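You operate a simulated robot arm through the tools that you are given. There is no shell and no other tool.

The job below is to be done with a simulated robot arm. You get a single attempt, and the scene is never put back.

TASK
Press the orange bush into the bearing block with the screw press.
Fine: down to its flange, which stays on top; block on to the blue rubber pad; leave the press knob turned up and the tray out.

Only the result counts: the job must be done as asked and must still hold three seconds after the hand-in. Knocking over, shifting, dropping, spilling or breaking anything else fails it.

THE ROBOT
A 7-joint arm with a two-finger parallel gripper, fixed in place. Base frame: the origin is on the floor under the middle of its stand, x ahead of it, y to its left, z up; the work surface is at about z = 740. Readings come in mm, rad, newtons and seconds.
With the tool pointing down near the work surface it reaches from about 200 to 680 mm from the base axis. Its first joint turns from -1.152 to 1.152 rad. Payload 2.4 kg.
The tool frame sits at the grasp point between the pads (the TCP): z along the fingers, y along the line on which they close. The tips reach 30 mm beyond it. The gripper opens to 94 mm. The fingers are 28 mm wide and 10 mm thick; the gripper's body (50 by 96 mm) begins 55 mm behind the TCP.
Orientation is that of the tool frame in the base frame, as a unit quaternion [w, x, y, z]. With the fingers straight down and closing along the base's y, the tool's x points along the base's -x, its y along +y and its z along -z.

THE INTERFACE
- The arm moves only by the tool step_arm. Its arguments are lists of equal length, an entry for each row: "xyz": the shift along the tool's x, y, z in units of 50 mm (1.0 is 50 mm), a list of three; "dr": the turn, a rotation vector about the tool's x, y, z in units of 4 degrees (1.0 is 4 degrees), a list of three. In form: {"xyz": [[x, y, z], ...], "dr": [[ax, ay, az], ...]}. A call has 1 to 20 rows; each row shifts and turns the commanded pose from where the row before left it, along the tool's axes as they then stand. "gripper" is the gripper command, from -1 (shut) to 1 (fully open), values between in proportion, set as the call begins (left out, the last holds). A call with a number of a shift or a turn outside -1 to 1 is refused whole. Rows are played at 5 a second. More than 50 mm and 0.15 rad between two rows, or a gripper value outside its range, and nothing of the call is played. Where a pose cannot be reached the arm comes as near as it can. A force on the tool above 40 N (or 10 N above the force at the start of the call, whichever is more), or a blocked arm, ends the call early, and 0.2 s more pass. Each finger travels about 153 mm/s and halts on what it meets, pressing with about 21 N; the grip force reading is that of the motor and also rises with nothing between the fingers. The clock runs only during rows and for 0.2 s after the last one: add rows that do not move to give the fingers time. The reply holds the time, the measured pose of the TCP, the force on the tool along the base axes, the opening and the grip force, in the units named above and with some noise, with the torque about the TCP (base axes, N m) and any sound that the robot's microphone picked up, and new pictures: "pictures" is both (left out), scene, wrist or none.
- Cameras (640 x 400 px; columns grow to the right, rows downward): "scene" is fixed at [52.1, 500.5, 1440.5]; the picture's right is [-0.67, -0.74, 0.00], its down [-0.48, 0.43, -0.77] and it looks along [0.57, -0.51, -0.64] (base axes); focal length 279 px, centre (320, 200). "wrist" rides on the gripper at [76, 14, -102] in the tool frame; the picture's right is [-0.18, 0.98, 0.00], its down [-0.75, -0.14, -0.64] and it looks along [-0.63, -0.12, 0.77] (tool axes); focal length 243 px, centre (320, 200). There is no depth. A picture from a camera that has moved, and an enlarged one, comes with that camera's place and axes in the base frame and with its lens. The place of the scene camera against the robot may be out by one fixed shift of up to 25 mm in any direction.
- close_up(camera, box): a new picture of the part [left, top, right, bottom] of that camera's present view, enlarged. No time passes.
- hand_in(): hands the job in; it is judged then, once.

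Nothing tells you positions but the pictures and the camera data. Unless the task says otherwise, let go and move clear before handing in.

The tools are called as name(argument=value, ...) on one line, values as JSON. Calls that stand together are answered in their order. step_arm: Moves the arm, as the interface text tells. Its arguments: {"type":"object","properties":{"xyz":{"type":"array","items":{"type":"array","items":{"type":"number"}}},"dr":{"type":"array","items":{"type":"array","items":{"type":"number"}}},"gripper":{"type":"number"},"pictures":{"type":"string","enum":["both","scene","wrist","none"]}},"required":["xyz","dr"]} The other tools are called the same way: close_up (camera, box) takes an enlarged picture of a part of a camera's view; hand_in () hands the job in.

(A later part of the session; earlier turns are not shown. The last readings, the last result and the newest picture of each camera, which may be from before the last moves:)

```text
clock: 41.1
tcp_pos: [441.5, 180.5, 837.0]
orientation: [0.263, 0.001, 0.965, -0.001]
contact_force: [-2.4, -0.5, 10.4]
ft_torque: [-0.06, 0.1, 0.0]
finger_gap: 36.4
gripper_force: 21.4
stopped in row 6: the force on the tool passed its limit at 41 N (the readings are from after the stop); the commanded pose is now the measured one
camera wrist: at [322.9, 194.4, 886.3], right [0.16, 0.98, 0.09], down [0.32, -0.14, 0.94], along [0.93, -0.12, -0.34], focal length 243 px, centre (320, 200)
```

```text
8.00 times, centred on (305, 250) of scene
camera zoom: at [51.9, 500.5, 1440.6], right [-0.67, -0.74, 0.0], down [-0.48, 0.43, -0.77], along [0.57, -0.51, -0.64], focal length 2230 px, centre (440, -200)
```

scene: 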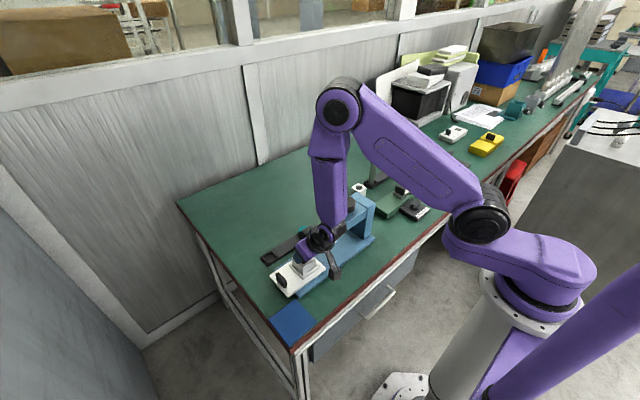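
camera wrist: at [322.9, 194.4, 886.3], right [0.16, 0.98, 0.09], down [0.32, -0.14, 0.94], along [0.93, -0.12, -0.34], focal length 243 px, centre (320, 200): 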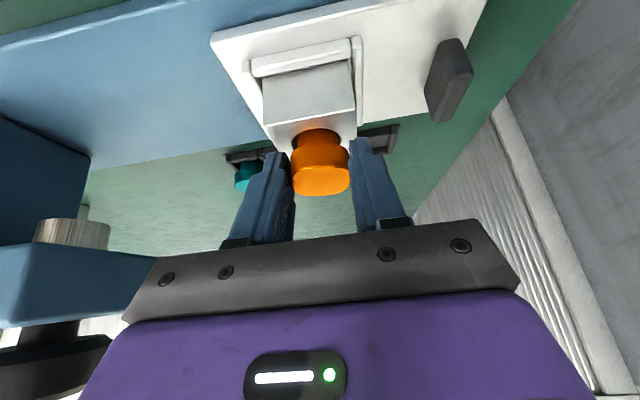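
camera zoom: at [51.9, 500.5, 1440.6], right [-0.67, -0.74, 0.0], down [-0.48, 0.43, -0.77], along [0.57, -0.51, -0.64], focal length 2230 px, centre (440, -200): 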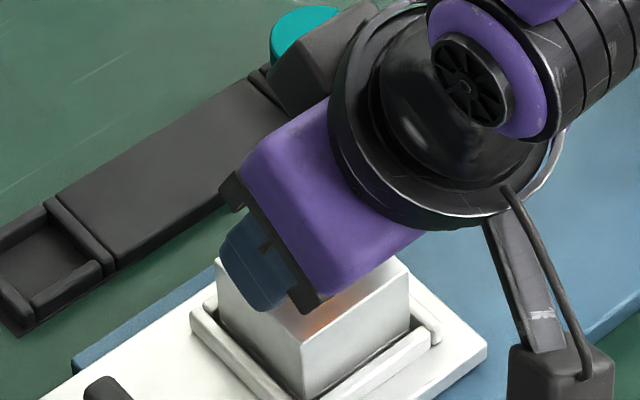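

Contact came at about 41 N after roughly 5–6 mm of insertion, so the bush is sitting on its initial stop in the hole. I'll relieve the load by half a millimetre, then open the gripper partway.

step_arm(xyz=[[-0.005, 0, -0.009], [0, 0, 0]], dr=[[0, 0, 0], [0, 0, 0]], gripper=-1, pictures="none")

step_arm(xyz=[[0, 0, 0], [0, 0, 0], [0, 0, 0]], dr=[[0, 0, 0], [0, 0, 0], [0, 0, 0]], gripper=0.25)

close_up(camera="wrist", box=[220, 60, 420, 220])

```text
clock: 41.7
tcp_pos: [441.0, 179.7, 836.9]
orientation: [0.264, 0.0, 0.964, 0.001]
contact_force: [-1.9, -1.2, 12.7]
ft_torque: [-0.12, 0.02, -0.04]
finger_gap: 36.4
gripper_force: 21.0
```

```text
clock: 42.5
tcp_pos: [441.0, 181.2, 836.4]
orientation: [0.264, 0.0, 0.964, 0.0]
contact_force: [2.0, -0.2, 10.8]
ft_torque: [-0.32, -0.12, 0.1]
finger_gap: 58.9
gripper_force: 0.4
camera wrist: at [323.1, 194.6, 886.2], right [0.16, 0.98, 0.09], down [0.32, -0.14, 0.94], along [0.93, -0.12, -0.34], focal length 243 px, centre (320, 200)
```

scene: 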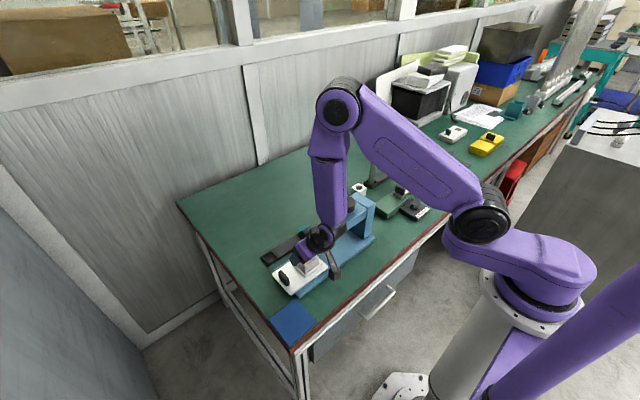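
wrist: 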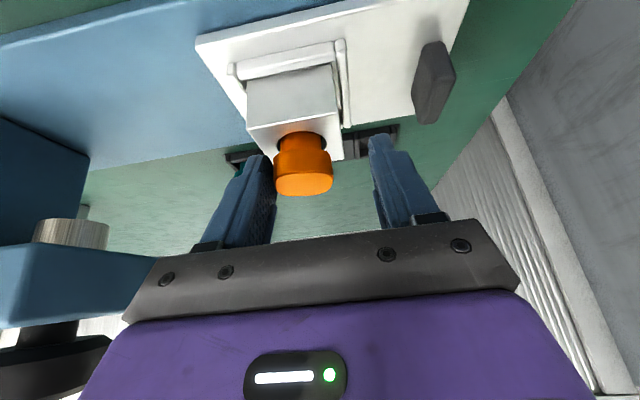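

```text
2.50 times, centred on (320, 140) of wrist
camera zoom: at [323.1, 194.6, 886.2], right [0.16, 0.98, 0.09], down [0.32, -0.14, 0.94], along [0.93, -0.12, -0.34], focal length 606 px, centre (320, 350)
```

zoom: 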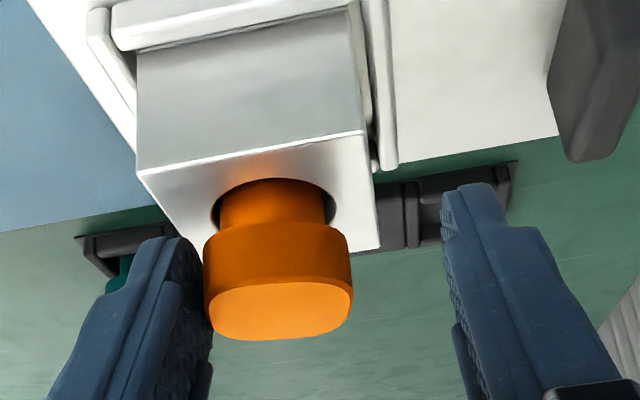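

The tray slid a few millimetres toward −y as the fingers opened, so one finger was pressing on the block top. The bush is standing in the hole. I'll ease up slightly, then shift the fingers so they centre around the bush without touching it.

step_arm(xyz=[[-0.01, 0, -0.017], [-0.01, 0, -0.017], [0, 0, 0]], dr=[[0, 0, 0], [0, 0, 0], [0, 0, 0]], gripper=0.25)

close_up(camera="wrist", box=[220, 60, 420, 220])

```text
clock: 43.3
tcp_pos: [440.7, 181.9, 838.3]
orientation: [0.262, 0.0, 0.965, 0.0]
contact_force: [0.1, -0.7, 1.3]
ft_torque: [0.02, -0.02, 0.03]
finger_gap: 58.9
gripper_force: 0.0
camera wrist: at [322.6, 194.3, 887.9], right [0.16, 0.98, 0.09], down [0.33, -0.14, 0.94], along [0.93, -0.12, -0.34], focal length 243 px, centre (320, 200)
```

scene: 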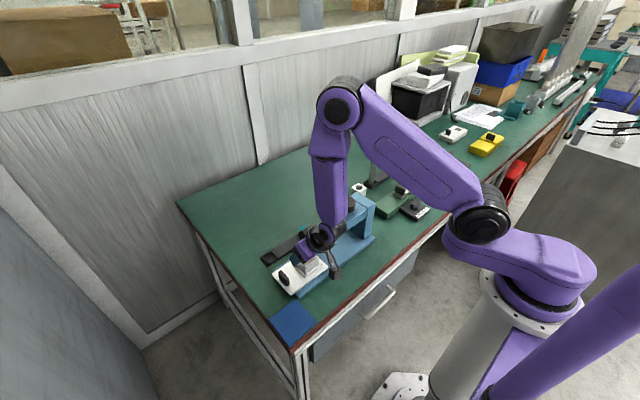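
wrist: 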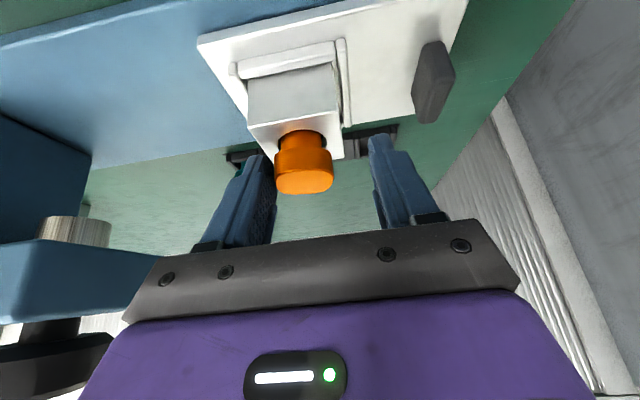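

```text
2.50 times, centred on (320, 140) of wrist
camera zoom: at [322.6, 194.3, 887.9], right [0.16, 0.98, 0.09], down [0.33, -0.14, 0.94], along [0.93, -0.12, -0.34], focal length 606 px, centre (320, 350)
```

zoom: 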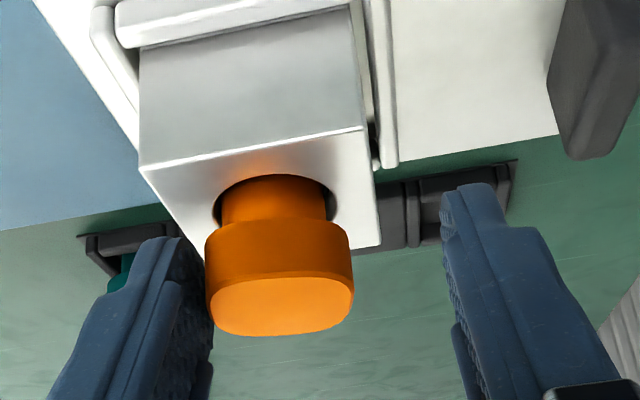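

The contact force is gone. I'll shift 9 mm toward −y to centre the fingers around the flange, then back out along the finger direction.

step_arm(xyz=[[0, -0.09, 0], [0, -0.1, 0], [0, 0, 0], [0, 0, -0.2], [0, 0, -0.4], [0, 0, -0.6], [0, 0, -0.6], [0, 0, 0]], dr=[[0, 0, 0], [0, 0, 0], [0, 0, 0], [0, 0, 0], [0, 0, 0], [0, 0, 0], [0, 0, 0], [0, 0, 0]], gripper=0.25)

close_up(camera="wrist", box=[220, 60, 420, 220])

close_up(camera="scene", box=[270, 215, 350, 295])

```text
clock: 45.1
tcp_pos: [395.6, 170.4, 917.1]
orientation: [0.262, 0.0, 0.965, 0.0]
contact_force: [-0.2, 0.5, 0.0]
ft_torque: [-0.02, 0.05, 0.01]
finger_gap: 58.7
gripper_force: 0.1
camera wrist: at [277.9, 184.5, 966.9], right [0.16, 0.98, 0.09], down [0.32, -0.14, 0.94], along [0.93, -0.12, -0.34], focal length 243 px, centre (320, 200)
```

scene: 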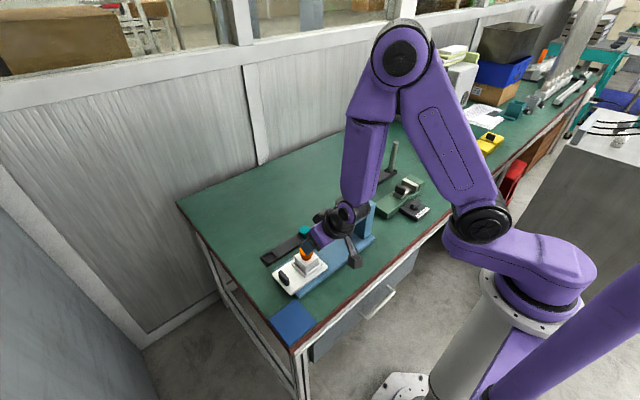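
wrist: 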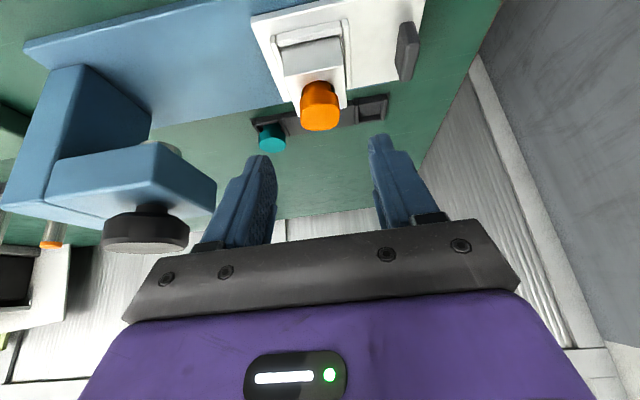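

```text
2.50 times, centred on (320, 140) of wrist
camera zoom: at [277.9, 184.5, 966.9], right [0.16, 0.98, 0.09], down [0.32, -0.14, 0.94], along [0.93, -0.12, -0.34], focal length 606 px, centre (320, 350)
```

zoom: 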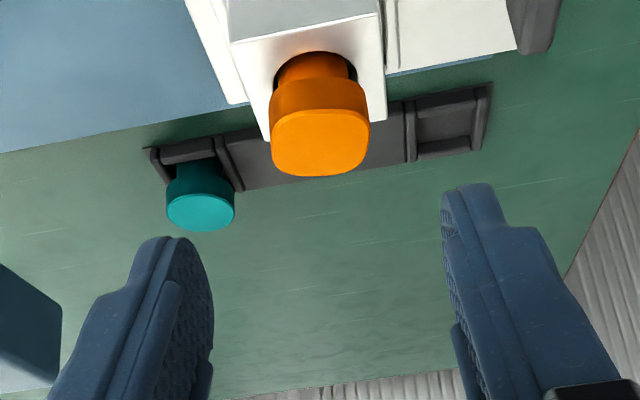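

```text
5.00 times, centred on (310, 255) of scene
camera zoom: at [52.1, 500.5, 1440.5], right [-0.67, -0.74, 0.0], down [-0.48, 0.43, -0.77], along [0.57, -0.51, -0.64], focal length 1394 px, centre (370, -75)
```

zoom: 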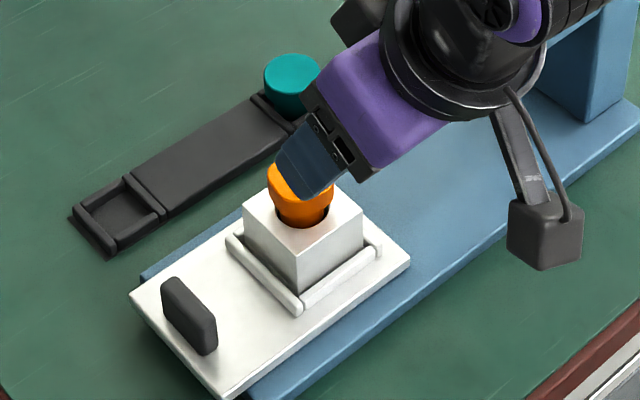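

The bush stands upright in the block hole. Now I'll look at the press head and its knob from here.

close_up(camera="wrist", box=[0, 50, 230, 270])

close_up(camera="scene", box=[290, 180, 390, 260])

```text
1.82 times, centred on (115, 160) of wrist
camera zoom: at [277.9, 184.5, 966.9], right [0.16, 0.98, 0.09], down [0.32, -0.14, 0.94], along [0.93, -0.12, -0.34], focal length 441 px, centre (693, 273)
```

zoom: 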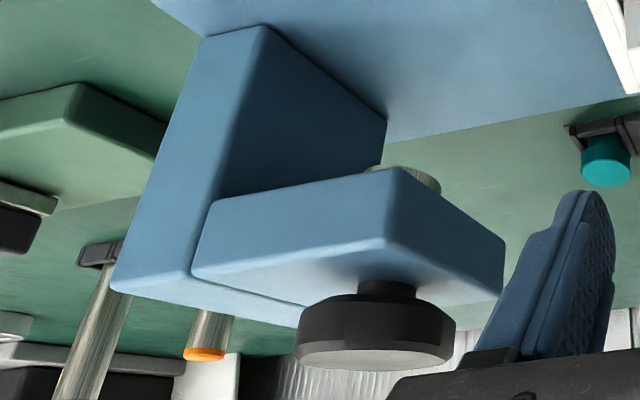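

```text
5.00 times, centred on (340, 220) of scene
camera zoom: at [52.1, 500.5, 1440.5], right [-0.67, -0.74, 0.0], down [-0.48, 0.43, -0.77], along [0.57, -0.51, -0.64], focal length 1394 px, centre (220, 100)
```

zoom: 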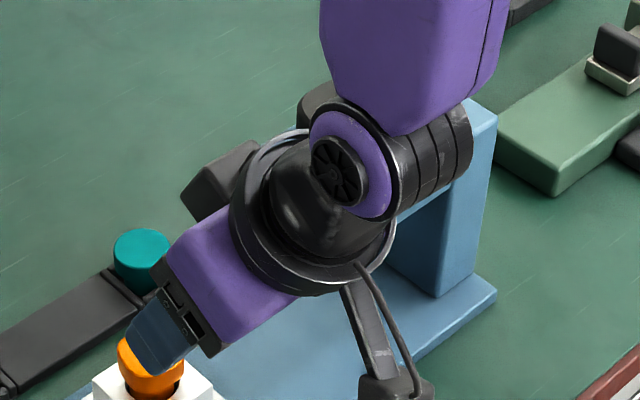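

The knob is a faceted disc about 58 mm across, centred near (447, 21) with its top near z 920, and the ram below it is raised. Next I'll raise the arm, set the tool vertical, and turn the wrist so the camera faces away from the press head.

step_arm(xyz=[[-0.304, 0, -0.518], [-0.304, 0, -0.518], [-0.304, 0, -0.518], [0, 0, 0], [0, 0, 0], [0, 0, 0], [0, 0, 0], [0, 0, 0], [0, 0, 0], [0, 0, 0], [0, 0, 0], [0, 0, 0]], dr=[[0, 0, 0], [0, 0, 0], [0, 0, 0], [0, 0.95, 0], [0, 0.95, 0], [0, 0.95, 0], [0, 0.95, 0], [0, 0.95, 0], [0, 0.95, 0], [0, 0.95, 0], [0, 0.95, 0], [0, 0, 0]], gripper=0.25)

close_up(camera="scene", box=[260, 220, 350, 310])

close_up(camera="wrist", box=[200, 60, 440, 240])

```text
clock: 47.7
tcp_pos: [391.6, 172.6, 1006.0]
orientation: [0.113, 0.003, 0.994, -0.007]
contact_force: [0.3, 0.7, -0.3]
ft_torque: [0.03, 0.02, -0.01]
finger_gap: 58.8
gripper_force: 0.0
out of reach, approached as far as the arm can: row 5, 9, 10, 11
camera wrist: at [293.6, 188.4, 1087.8], right [0.19, 0.98, 0.03], down [0.59, -0.14, 0.8], along [0.79, -0.13, -0.6], focal length 243 px, centre (320, 200)
```

scene: 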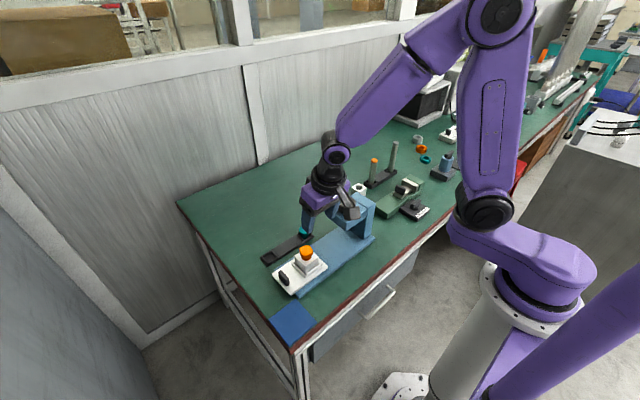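
wrist: 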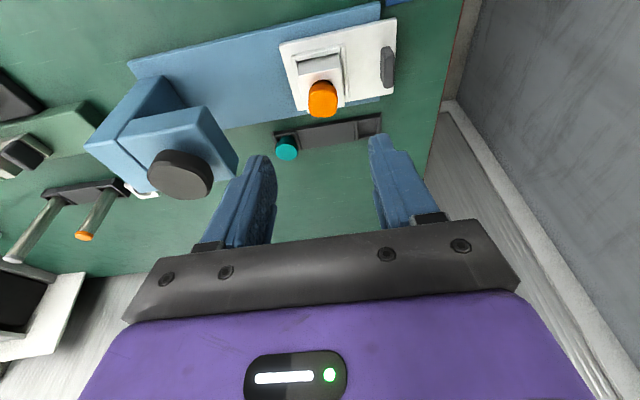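

```text
4.44 times, centred on (305, 265) of scene
camera zoom: at [52.1, 500.5, 1440.5], right [-0.67, -0.74, 0.0], down [-0.48, 0.43, -0.77], along [0.57, -0.51, -0.64], focal length 1239 px, centre (387, -89)
```

zoom: 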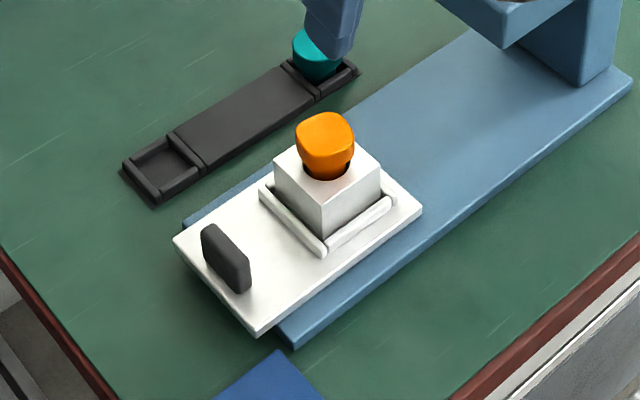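

```text
2.22 times, centred on (320, 150) of wrist
camera zoom: at [293.6, 188.4, 1087.8], right [0.19, 0.98, 0.03], down [0.59, -0.14, 0.8], along [0.79, -0.13, -0.6], focal length 539 px, centre (320, 311)
```

zoom: 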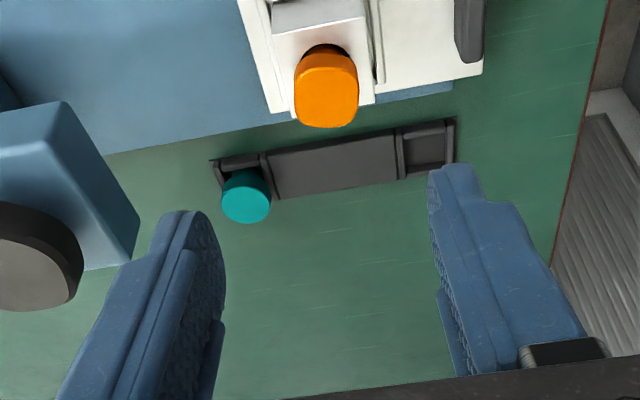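

Near this height the arm stopped short of vertical, at about 13° tilt. I'll move outward and slightly lower to finish straightening the tool.

step_arm(xyz=[[-0.5, 0, 0.1], [-0.5, 0, 0.1], [0, 0, 0], [0, 0, 0]], dr=[[0, 0, 0], [0, 0, 0], [0, 0, 0], [0, 0, 0]], gripper=0.25)

```text
clock: 48.7
tcp_pos: [440.5, 172.5, 1007.4]
orientation: [0.115, 0.002, 0.993, -0.007]
contact_force: [-0.5, 0.5, -0.2]
ft_torque: [-0.02, -0.04, 0.01]
finger_gap: 58.8
gripper_force: 0.0
camera wrist: at [343.5, 188.6, 1089.2], right [0.19, 0.98, 0.03], down [0.58, -0.13, 0.8], along [0.79, -0.13, -0.6], focal length 243 px, centre (320, 200)
```

scene: 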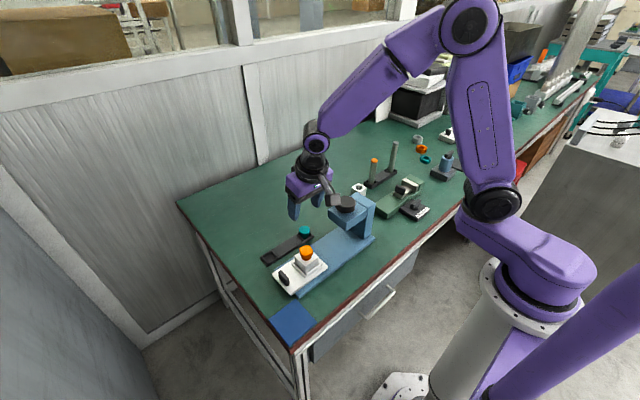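
wrist: 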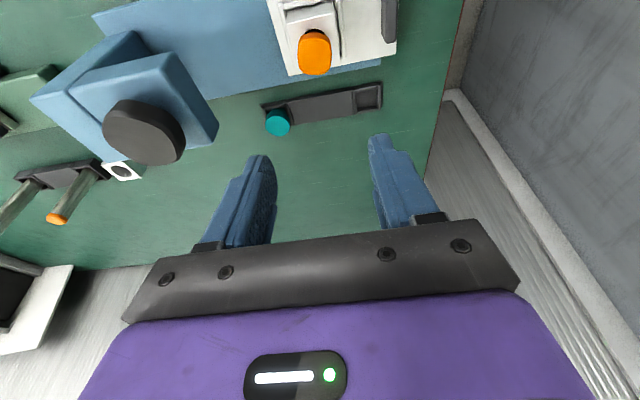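

The tool still leans about 13°, so I'll straighten it here and start turning the wrist toward −90°.

step_arm(xyz=[[0, 0, 0], [0, 0, 0], [0, 0, 0], [0, 0, 0], [0, 0, 0]], dr=[[-0.05, 0.825, 0], [-0.05, 0.825, 0], [-0.05, 0.825, 0], [-0.05, 0.825, 0], [0, 0, 0]], gripper=0.25, pictures="none")

step_arm(xyz=[[0, 0, 0], [0, 0, 0], [0, 0, 0], [0, 0, 0], [0, 0, 0], [0, 0, 0], [0, 0, 0], [0, 0, 0], [0, 0, 0], [0, 0, 0], [0, 0, 0], [0, 0, 0], [0, 0, 0], [0, 0, 0], [0, 0, 0], [0, 0, 0], [0, 0, 0], [0, 0, 0], [0, 0, 0], [0, 0, 0]], dr=[[0, 0, 1], [0, 0, 1], [0, 0, 1], [0, 0, 1], [0, 0, 1], [0, 0, 1], [0, 0, 1], [0, 0, 1], [0, 0, 1], [0, 0, 1], [0, 0, 1], [0, 0, 1], [0, 0, 1], [0, 0, 1], [0, 0, 1], [0, 0, 1], [0, 0, 1], [0, 0, 1], [0, 0, 1], [0, 0, 1]], gripper=0.25)

```text
clock: 49.9
tcp_pos: [440.9, 172.6, 1006.9]
orientation: [0.116, 0.003, 0.993, -0.008]
contact_force: [-0.4, 0.0, -0.1]
ft_torque: [-0.04, 0.0, 0.03]
finger_gap: 58.9
gripper_force: 0.1
out of reach, approached as far as the arm can: row 1, 2, 3, 4
```

```text
clock: 54.1
tcp_pos: [441.3, 173.0, 1006.9]
orientation: [0.094, 0.641, 0.759, 0.069]
contact_force: [-0.8, 0.3, 0.0]
ft_torque: [0.0, -0.01, 0.03]
finger_gap: 58.9
gripper_force: 0.1
camera wrist: at [419.2, 251.5, 1105.5], right [0.97, -0.02, 0.23], down [-0.16, -0.76, 0.63], along [0.16, -0.65, -0.74], focal length 243 px, centre (320, 200)
```

scene: 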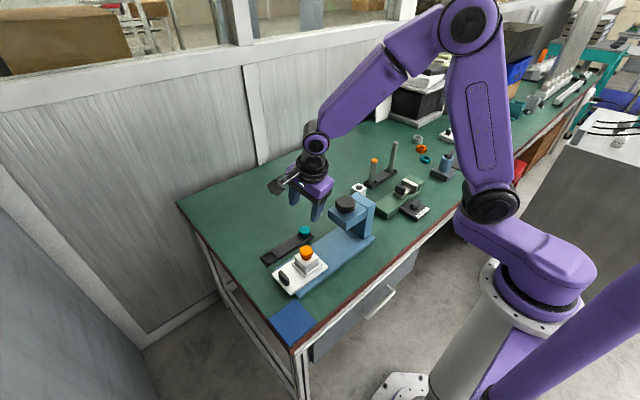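
wrist: 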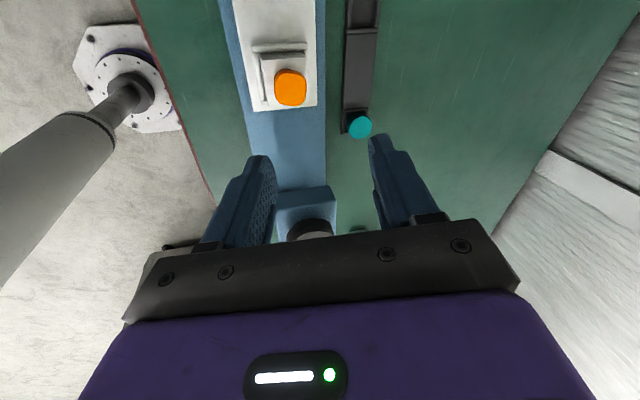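

A wrist joint limit is holding the 13° lean in this arm posture. I'll move outward and lower, where the arm was vertical before, and try straightening there.

step_arm(xyz=[[0.249, 0.181, 0.577], [0.249, 0.181, 0.577], [0.249, 0.181, 0.577], [0, 0, 0], [0, 0, 0], [0, 0, 0], [0, 0, 0], [0, 0, 0]], dr=[[0, 0, 0], [0, 0, 0], [0, 0, 0], [0.825, 0.14, 0], [0.825, 0.14, 0], [0.825, 0.14, 0], [0.825, 0.14, 0], [0, 0, 0]], gripper=0.25)

```text
clock: 55.9
tcp_pos: [465.8, 209.9, 925.9]
orientation: [0.074, 0.643, 0.761, 0.05]
contact_force: [-0.5, -0.1, 0.0]
ft_torque: [0.0, -0.01, -0.01]
finger_gap: 58.5
gripper_force: 0.1
out of reach, approached as far as the arm can: row 4, 5, 6, 7
camera wrist: at [449.0, 289.5, 1025.8], right [0.98, -0.02, 0.18], down [-0.13, -0.75, 0.64], along [0.12, -0.66, -0.74], focal length 243 px, centre (320, 200)
```

scene: 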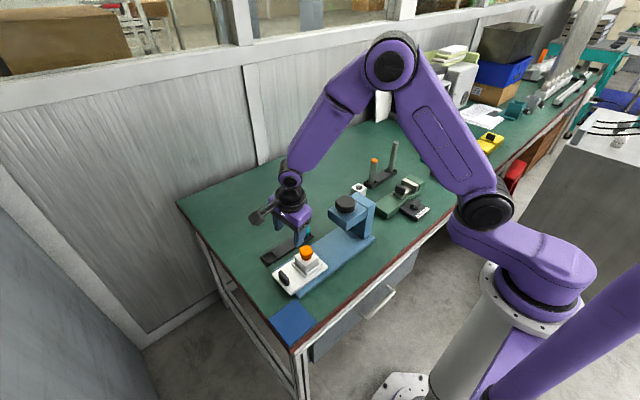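
wrist: 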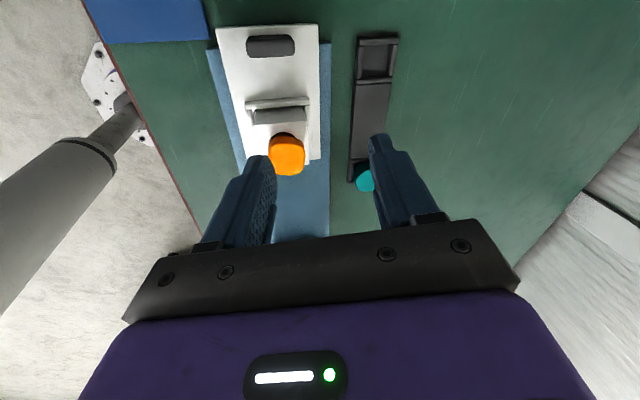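

The lean limit comes from how the arm's joints drifted during the tilted moves. I'll reverse that sequence in free space to bring the arm back to its earlier posture, starting by turning the wrist back.

step_arm(xyz=[[0, 0, 0], [0, 0, 0], [0, 0, 0], [0, 0, 0], [0, 0, 0], [0, 0, 0], [0, 0, 0], [0, 0, 0], [0, 0, 0], [0, 0, 0], [0, 0, 0], [0, 0, 0], [0, 0, 0], [0, 0, 0], [0, 0, 0], [0, 0, 0], [0, 0, 0], [0, 0, 0], [0, 0, 0], [0, 0, 0]], dr=[[0, 0, -1], [0, 0, -1], [0, 0, -1], [0, 0, -1], [0, 0, -1], [0, 0, -1], [0, 0, -1], [0, 0, -1], [0, 0, -1], [0, 0, -1], [0, 0, -1], [0, 0, -1], [0, 0, -1], [0, 0, -1], [0, 0, -1], [0, 0, -1], [0, 0, -1], [0, 0, -1], [0, 0, -1], [0, 0, -1]], gripper=0.25, pictures="none")

step_arm(xyz=[[-0.4, 0.2, 0], [-0.4, 0.2, 0], [0, 0, 0], [0, 0, 0], [0, 0, 0], [0, 0, 0], [0, 0, 0]], dr=[[0, 0, 0], [0, 0, 0], [0, -0.99, 0], [0, -0.99, 0], [0, -0.99, 0], [0, -0.99, 0], [0, -0.99, 0]], gripper=0.25)

```text
clock: 60.1
tcp_pos: [466.5, 211.1, 926.8]
orientation: [0.088, 0.003, 0.996, -0.01]
contact_force: [-0.3, 0.4, -0.1]
ft_torque: [0.0, 0.02, -0.02]
finger_gap: 58.7
gripper_force: 0.0
```

```text
clock: 61.7
tcp_pos: [471.8, 215.3, 927.7]
orientation: [0.259, 0.002, 0.966, -0.009]
contact_force: [-0.2, -0.1, -0.3]
ft_torque: [0.01, 0.02, 0.0]
finger_gap: 58.9
gripper_force: 0.0
out of reach, approached as far as the arm can: row 1, 2
camera wrist: at [353.8, 231.2, 977.2], right [0.17, 0.98, 0.07], down [0.33, -0.13, 0.94], along [0.93, -0.13, -0.35], focal length 243 px, centre (320, 200)
```

scene: 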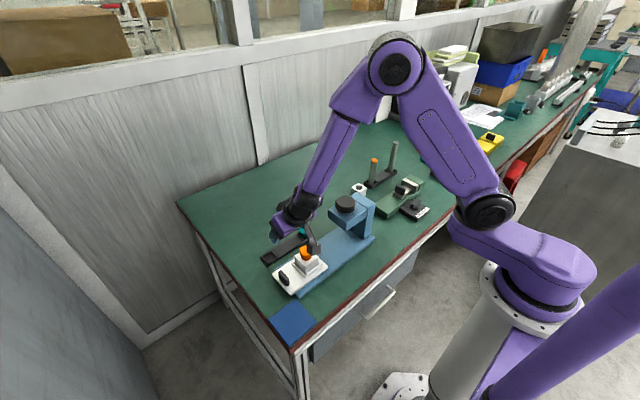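
wrist: 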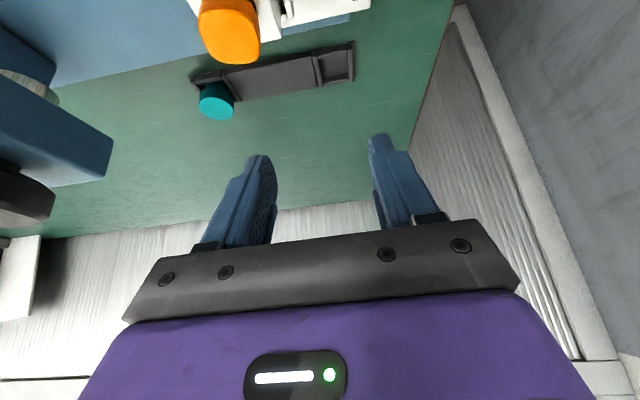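

The tool is tilted 30° again and free of the limit. I'll return to where the earlier swing took place and reverse it.

step_arm(xyz=[[-0.355, 0.213, 0.505], [-0.355, 0.213, 0.505], [-0.355, 0.213, 0.505], [0, 0, 0]], dr=[[0, 0, 0], [0, 0, 0], [0, 0, 0], [0, 0, 0]], gripper=0.25, pictures="none")

step_arm(xyz=[[0, 0, 0], [0, 0, 0], [0, 0, 0], [0, 0, 0], [0, 0, 0], [0, 0, 0], [0, 0, 0], [0, 0, 0], [0, 0, 0], [0, 0, 0], [0, 0, 0], [0, 0, 0], [0, 0, 0], [0, 0, 0], [0, 0, 0], [0, 0, 0], [0, 0, 0], [0, 0, 0], [0, 0, 0], [0, 0, 0]], dr=[[-0.566, 0, -0.972], [-0.566, 0, -0.972], [-0.566, 0, -0.972], [-0.566, 0, -0.972], [-0.566, 0, -0.972], [-0.566, 0, -0.972], [-0.566, 0, -0.972], [-0.566, 0, -0.972], [-0.566, 0, -0.972], [-0.566, 0, -0.972], [-0.566, 0, -0.972], [-0.566, 0, -0.972], [-0.566, 0, -0.972], [-0.566, 0, -0.972], [-0.566, 0, -0.972], [-0.566, 0, -0.972], [-0.566, 0, -0.972], [-0.566, 0, -0.972], [-0.566, 0, -0.972], [-0.566, 0, -0.972]], gripper=0.25)

```text
clock: 62.7
tcp_pos: [553.7, 245.0, 887.3]
orientation: [0.259, 0.001, 0.966, -0.009]
contact_force: [0.2, 0.5, 0.7]
ft_torque: [0.03, 0.01, 0.0]
finger_gap: 58.8
gripper_force: 0.1
```

```text
clock: 66.9
tcp_pos: [556.4, 245.2, 887.2]
orientation: [0.177, -0.682, 0.687, 0.178]
contact_force: [0.5, 0.6, -0.3]
ft_torque: [0.04, 0.02, -0.01]
finger_gap: 58.7
gripper_force: 0.2
camera wrist: at [540.6, 128.9, 939.8], right [-0.98, 0.17, 0.09], down [0.15, 0.34, 0.93], along [0.12, 0.92, -0.36], focal length 243 px, centre (320, 200)
```

scene: 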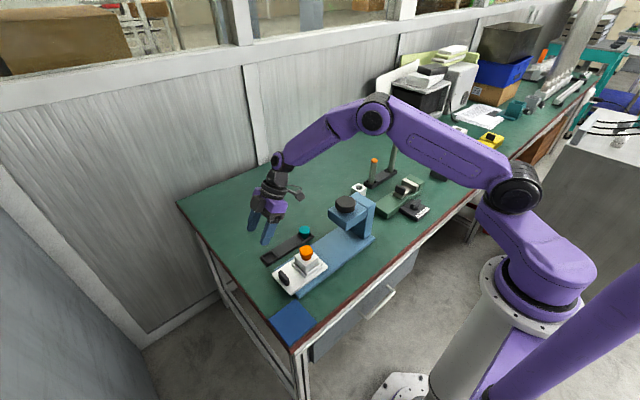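
wrist: 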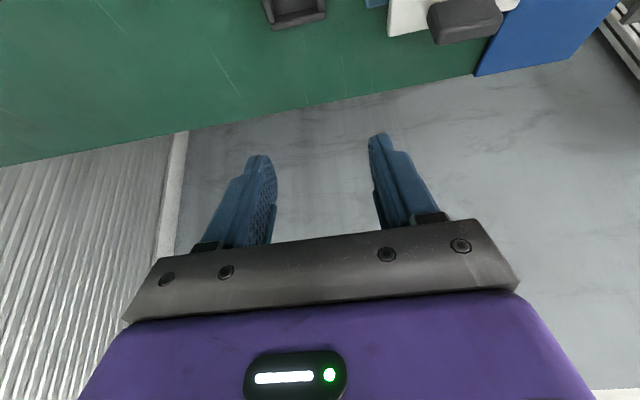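

The swing is reversed. I'll untilt to vertical here and check that the arm can hold it.

step_arm(xyz=[[0, 0, 0], [0, 0, 0], [0, 0, 0], [0, 0, 0], [0, 0, 0], [0, 0, 0], [0, 0, 0], [0, 0, 0], [0, 0, 0]], dr=[[0, 0.93, 0], [0, 0.93, 0], [0, 0.93, 0], [0, 0.93, 0], [0, 0.93, 0], [0, 0.93, 0], [0, 0.93, 0], [0, 0.93, 0], [0, 0, 0]], gripper=0.25)

```text
clock: 68.9
tcp_pos: [554.9, 245.0, 886.4]
orientation: [-0.005, -0.703, 0.711, -0.003]
contact_force: [-0.2, -0.5, -0.1]
ft_torque: [0.01, -0.01, -0.03]
finger_gap: 58.6
gripper_force: 0.0
camera wrist: at [539.8, 170.5, 990.8], right [-0.98, 0.19, 0.0], down [0.15, 0.76, 0.63], along [0.12, 0.62, -0.78], focal length 243 px, centre (320, 200)
```

scene: 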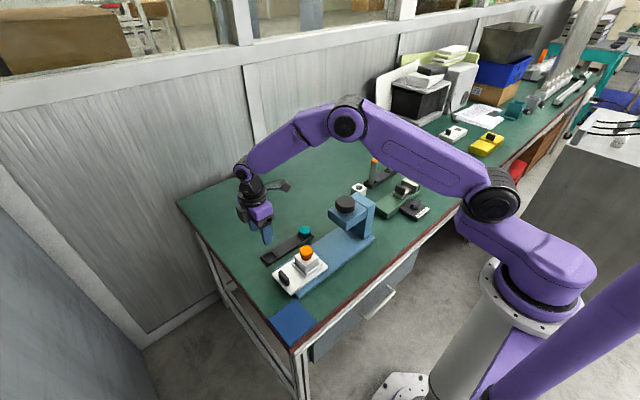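
wrist: 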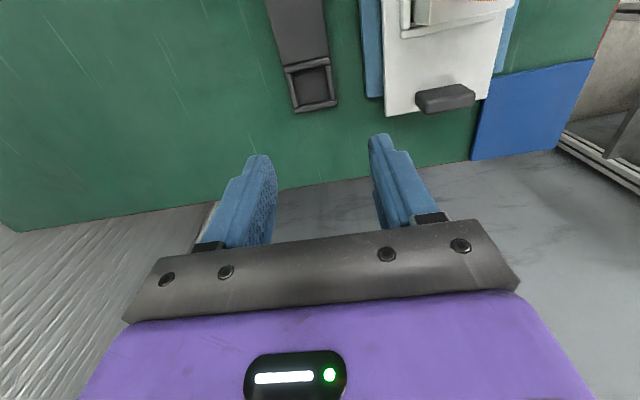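

The tool is vertical again. I'll now turn it about its own axis to −90°, so the camera ends up on the +y side, away from the press head.

step_arm(xyz=[[0, 0, 0], [0, 0, 0], [0, 0, 0], [0, 0, 0], [0, 0, 0], [0, 0, 0], [0, 0, 0], [0, 0, 0], [0, 0, 0], [0, 0, 0], [0, 0, 0], [0, 0, 0], [0, 0, 0], [0, 0, 0], [0, 0, 0], [0, 0, 0], [0, 0, 0], [0, 0, 0], [0, 0, 0], [0, 0, 0]], dr=[[0, 0, 1], [0, 0, 1], [0, 0, 1], [0, 0, 1], [0, 0, 1], [0, 0, 1], [0, 0, 1], [0, 0, 1], [0, 0, 1], [0, 0, 1], [0, 0, 1], [0, 0, 1], [0, 0, 1], [0, 0, 1], [0, 0, 1], [0, 0, 1], [0, 0, 1], [0, 0, 1], [0, 0, 1], [0, 0, 1]], gripper=0.25, pictures="none")

step_arm(xyz=[[0, 0, 0], [0, 0, 0], [0, 0, 0], [0, 0, 0], [0, 0, 0], [0, 0, 0], [0, 0, 0], [0, 0, 0], [0, 0, 0], [0, 0, 0], [0, 0, 0], [0, 0, 0], [0, 0, 0], [0, 0, 0], [0, 0, 0], [0, 0, 0], [0, 0, 0], [0, 0, 0], [0, 0, 0], [0, 0, 0]], dr=[[0, 0, 1], [0, 0, 1], [0, 0, 1], [0, 0, 1], [0, 0, 1], [0, 0, 1], [0, 0, 1], [0, 0, 1], [0, 0, 1], [0, 0, 1], [0, 0, 1], [0, 0, 1], [0, 0, 1], [0, 0, 1], [0, 0, 1], [0, 0, 1], [0, 0, 1], [0, 0, 1], [0, 0, 1], [0, 0, 1]], gripper=0.25)

```text
clock: 73.1
tcp_pos: [555.9, 246.2, 886.7]
orientation: [-0.002, -0.082, 0.997, -0.006]
contact_force: [0.4, -0.9, 0.5]
ft_torque: [0.0, 0.0, 0.03]
finger_gap: 58.9
gripper_force: 0.1
```

```text
clock: 77.3
tcp_pos: [554.9, 245.3, 887.8]
orientation: [0.002, 0.578, 0.816, -0.006]
contact_force: [0.3, 0.7, -0.6]
ft_torque: [-0.01, -0.01, -0.01]
finger_gap: 58.6
gripper_force: 0.1
camera wrist: at [543.8, 323.2, 989.5], right [0.99, 0.15, -0.01], down [0.12, -0.75, 0.65], along [0.1, -0.64, -0.76], focal length 243 px, centre (320, 200)
```

scene: 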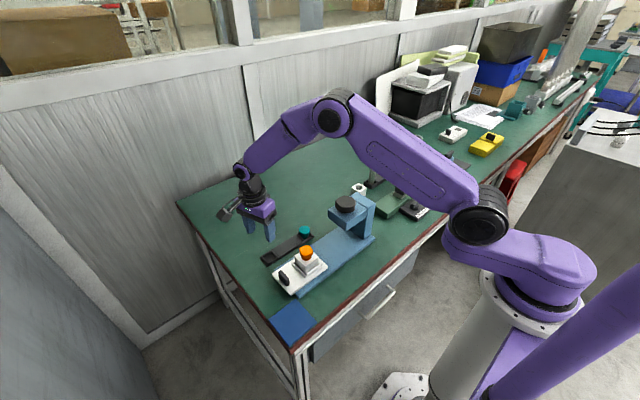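
wrist: 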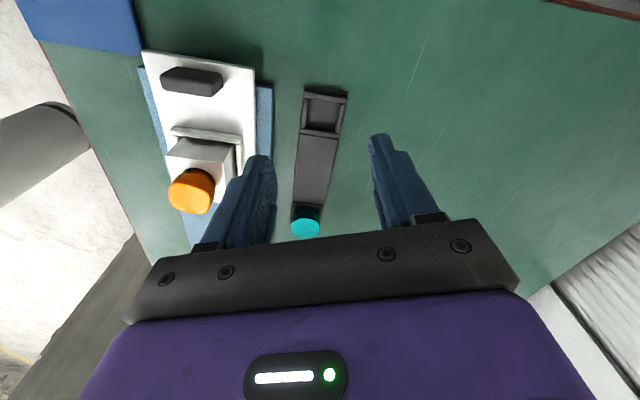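

Good, the tool is vertical and the arm posture is back to normal. I'll move over the tray handle at about (448, 255) and finish the turn.

step_arm(xyz=[[0.207, -0.69, -0.08], [0.207, -0.69, -0.08], [0.207, -0.69, -0.08], [0, 0, 0], [0, 0, 0], [0, 0, 0], [0, 0, 0], [0, 0, 0], [0, 0, 0]], dr=[[0, 0, 0], [0, 0, 0], [0, 0, 0], [0, 0, 0.97], [0, 0, 0.97], [0, 0, 0.97], [0, 0, 0.97], [0, 0, 0.97], [0, 0, 0]], gripper=0.25)

close_up(camera="wrist", box=[200, 20, 440, 230])

close_up(camera="scene", box=[260, 220, 350, 310])

```text
clock: 79.3
tcp_pos: [448.7, 239.3, 899.3]
orientation: [0.004, 0.707, 0.707, -0.005]
contact_force: [1.1, -0.5, -0.6]
ft_torque: [0.0, 0.0, -0.01]
finger_gap: 58.9
gripper_force: 0.1
camera wrist: at [461.9, 316.9, 1001.1], right [0.98, -0.18, 0.0], down [-0.14, -0.75, 0.65], along [-0.12, -0.64, -0.76], focal length 243 px, centre (320, 200)
```

scene: 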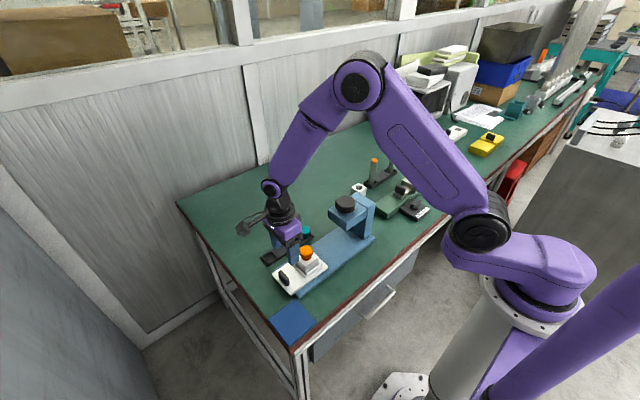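
wrist: 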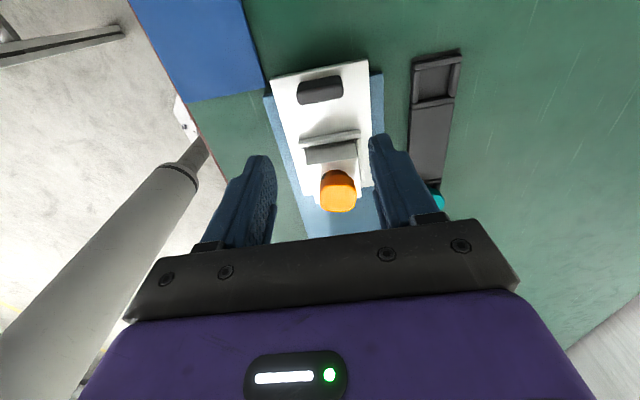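

```text
1.90 times, centred on (320, 125) of wrist
camera zoom: at [461.9, 316.9, 1001.1], right [0.98, -0.18, 0.0], down [-0.14, -0.75, 0.65], along [-0.12, -0.64, -0.76], focal length 462 px, centre (320, 343)
```

zoom: 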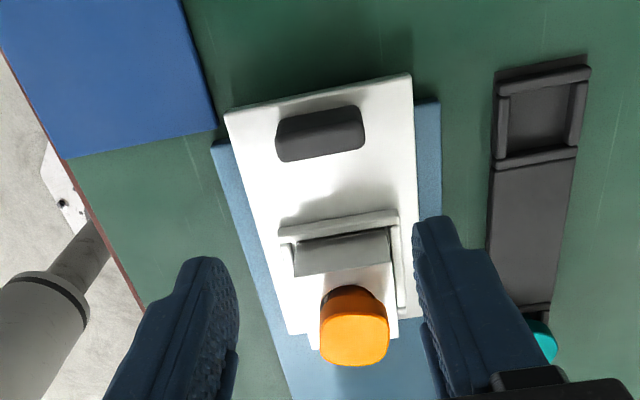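

```text
4.44 times, centred on (305, 265) of scene
camera zoom: at [52.1, 500.5, 1440.5], right [-0.67, -0.74, 0.0], down [-0.48, 0.43, -0.77], along [0.57, -0.51, -0.64], focal length 1239 px, centre (387, -89)
```

zoom: 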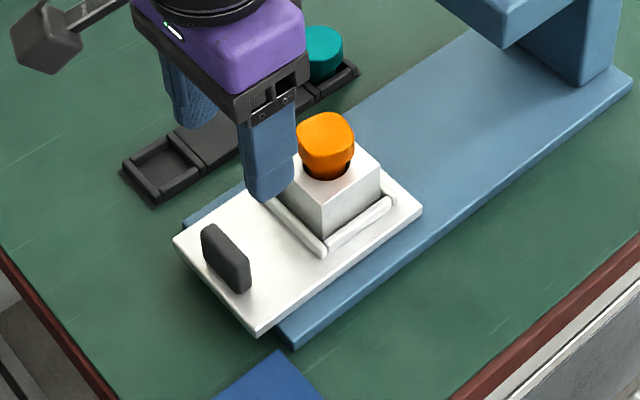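

The tray handle is a slab about 40 mm long in x, centred near (451, 254) with its top near z 790. I'll move over it and lower to just above it.

step_arm(xyz=[[0.147, 0.025, 0], [0.147, 0.025, 0], [0, 0, 0.5], [0, 0, 0.5], [0, 0, 0.4], [0, 0, 0], [0, 0, 0]], dr=[[0, 0, 0], [0, 0, 0], [0, 0, 0], [0, 0, 0], [0, 0, 0], [0, 0, 0], [0, 0, 0]], gripper=0.4)

close_up(camera="wrist", box=[200, 60, 440, 250])

close_up(camera="scene", box=[255, 220, 345, 310])

```text
clock: 80.9
tcp_pos: [448.5, 253.2, 830.0]
orientation: [0.003, 0.706, 0.708, -0.005]
contact_force: [-0.5, 0.6, 0.0]
ft_torque: [-0.01, -0.02, 0.02]
finger_gap: 65.8
gripper_force: 0.0
camera wrist: at [463.3, 330.2, 931.2], right [0.98, -0.18, 0.0], down [-0.14, -0.75, 0.65], along [-0.12, -0.64, -0.76], focal length 243 px, centre (320, 200)
```

scene: 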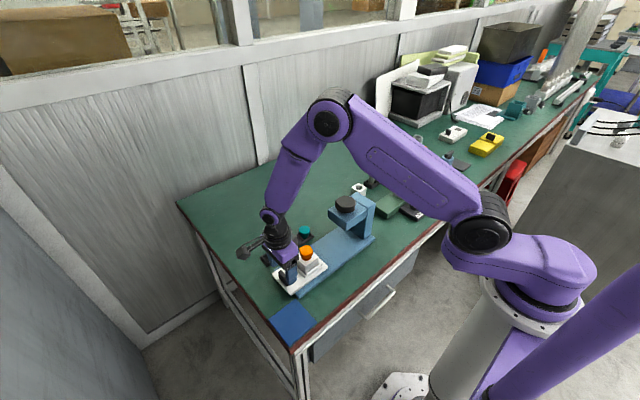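
wrist: 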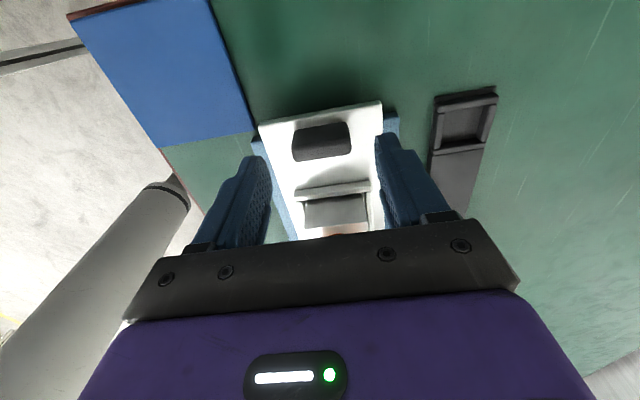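

```text
2.11 times, centred on (320, 155) of wrist
camera zoom: at [463.3, 330.2, 931.2], right [0.98, -0.18, 0.0], down [-0.14, -0.75, 0.65], along [-0.12, -0.64, -0.76], focal length 511 px, centre (320, 295)
```

zoom: 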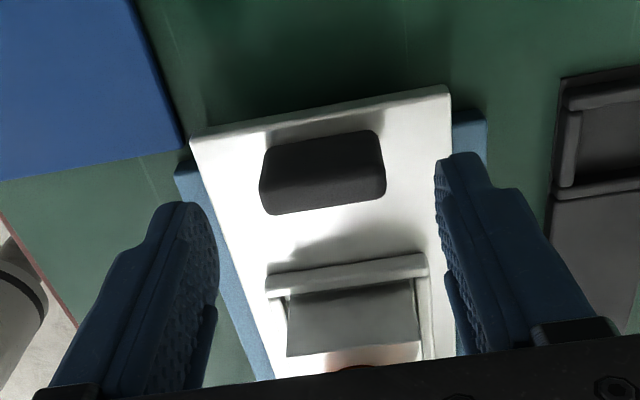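

```text
4.44 times, centred on (300, 265) of scene
camera zoom: at [52.1, 500.5, 1440.5], right [-0.67, -0.74, 0.0], down [-0.48, 0.43, -0.77], along [0.57, -0.51, -0.64], focal length 1239 px, centre (409, -89)
```

zoom: 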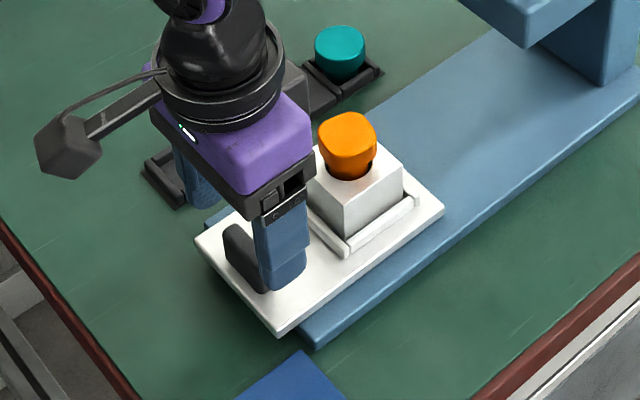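

The handle is centred between the fingers. I'll lower about 24 mm and close on its ends.

step_arm(xyz=[[0, 0.01, 0.24], [0, 0.01, 0.24], [0, 0, 0]], dr=[[0, 0, 0], [0, 0, 0], [0, 0, 0]], gripper=0.4)

close_up(camera="scene", box=[255, 220, 345, 310])

close_up(camera="wrist", box=[200, 60, 440, 250])

```text
clock: 81.7
tcp_pos: [450.5, 253.0, 806.2]
orientation: [0.004, 0.706, 0.708, -0.006]
contact_force: [-0.1, -0.3, -0.5]
ft_torque: [0.03, 0.0, 0.03]
finger_gap: 65.6
gripper_force: 0.1
camera wrist: at [464.9, 330.3, 907.3], right [0.98, -0.18, 0.0], down [-0.14, -0.75, 0.65], along [-0.12, -0.64, -0.76], focal length 243 px, centre (320, 200)
```

scene: 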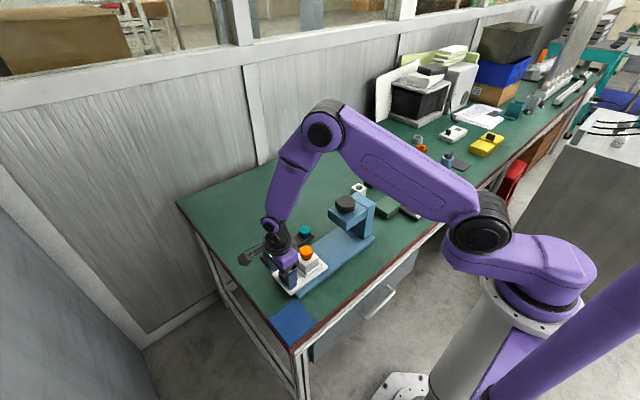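
wrist: 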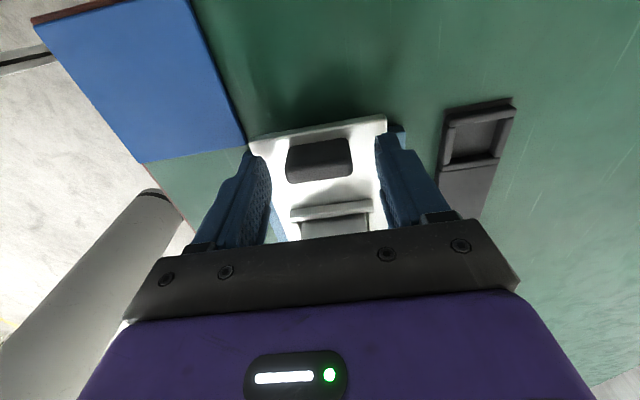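

```text
4.44 times, centred on (300, 265) of scene
camera zoom: at [52.1, 500.5, 1440.5], right [-0.67, -0.74, 0.0], down [-0.48, 0.43, -0.77], along [0.57, -0.51, -0.64], focal length 1239 px, centre (409, -89)
```

zoom: 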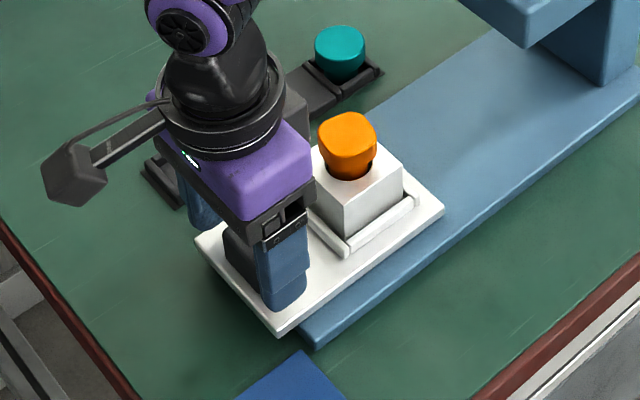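

```text
2.11 times, centred on (320, 155) of wrist
camera zoom: at [464.9, 330.3, 907.3], right [0.98, -0.18, 0.0], down [-0.14, -0.75, 0.65], along [-0.12, -0.64, -0.76], focal length 511 px, centre (320, 295)
```

zoom: 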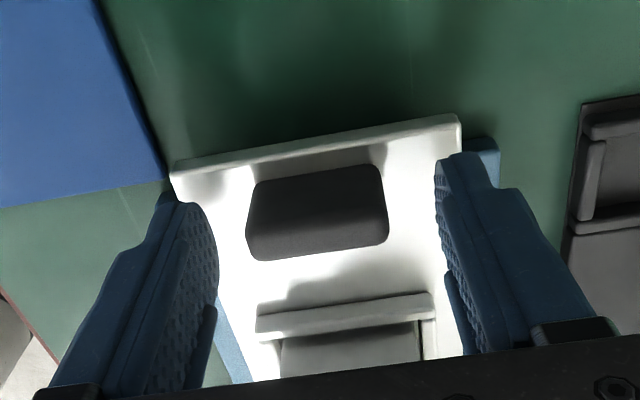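

The fingers straddle the handle about 2–3 mm off centre. I'll nudge across and close on it.

step_arm(xyz=[[0, -0.05, 0.02], [0, 0, 0]], dr=[[0, 0, 0], [0, 0, 0]], gripper=0.4, pictures="none")

step_arm(xyz=[[0, 0, 0], [0, 0, 0], [0, 0, 0]], dr=[[0, 0, 0], [0, 0, 0], [0, 0, 0]], gripper=-1)

```text
clock: 82.3
tcp_pos: [448.6, 252.8, 804.2]
orientation: [0.003, 0.706, 0.708, -0.006]
contact_force: [0.9, -0.2, -0.2]
ft_torque: [-0.01, 0.0, -0.01]
finger_gap: 65.9
gripper_force: 0.1
```

```text
clock: 83.1
tcp_pos: [449.7, 253.9, 806.0]
orientation: [0.004, 0.707, 0.707, -0.004]
contact_force: [14.0, -0.6, -9.9]
ft_torque: [0.61, -0.61, -0.01]
finger_gap: 39.9
gripper_force: 45.3
camera wrist: at [463.8, 330.2, 906.7], right [0.98, -0.18, 0.0], down [-0.14, -0.75, 0.65], along [-0.12, -0.64, -0.76], focal length 243 px, centre (320, 200)
```

scene: 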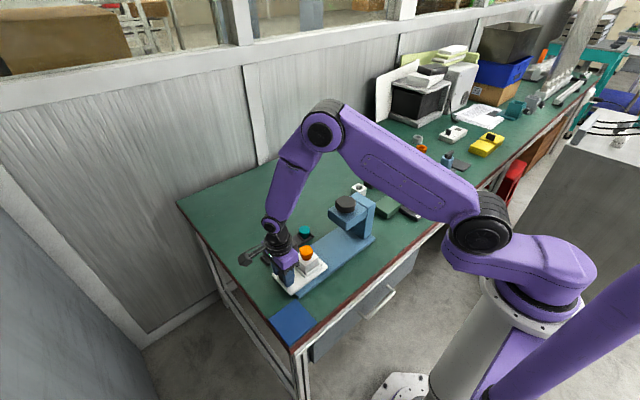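
wrist: 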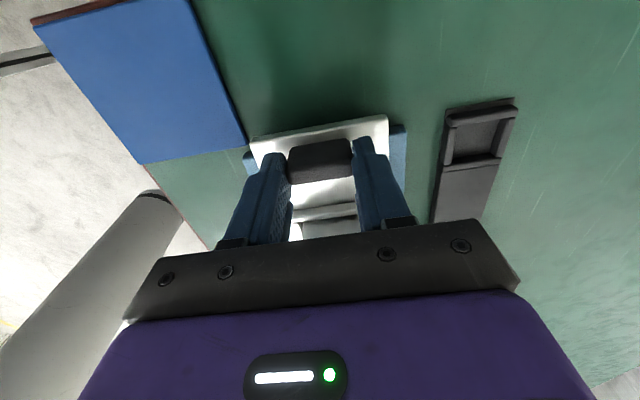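

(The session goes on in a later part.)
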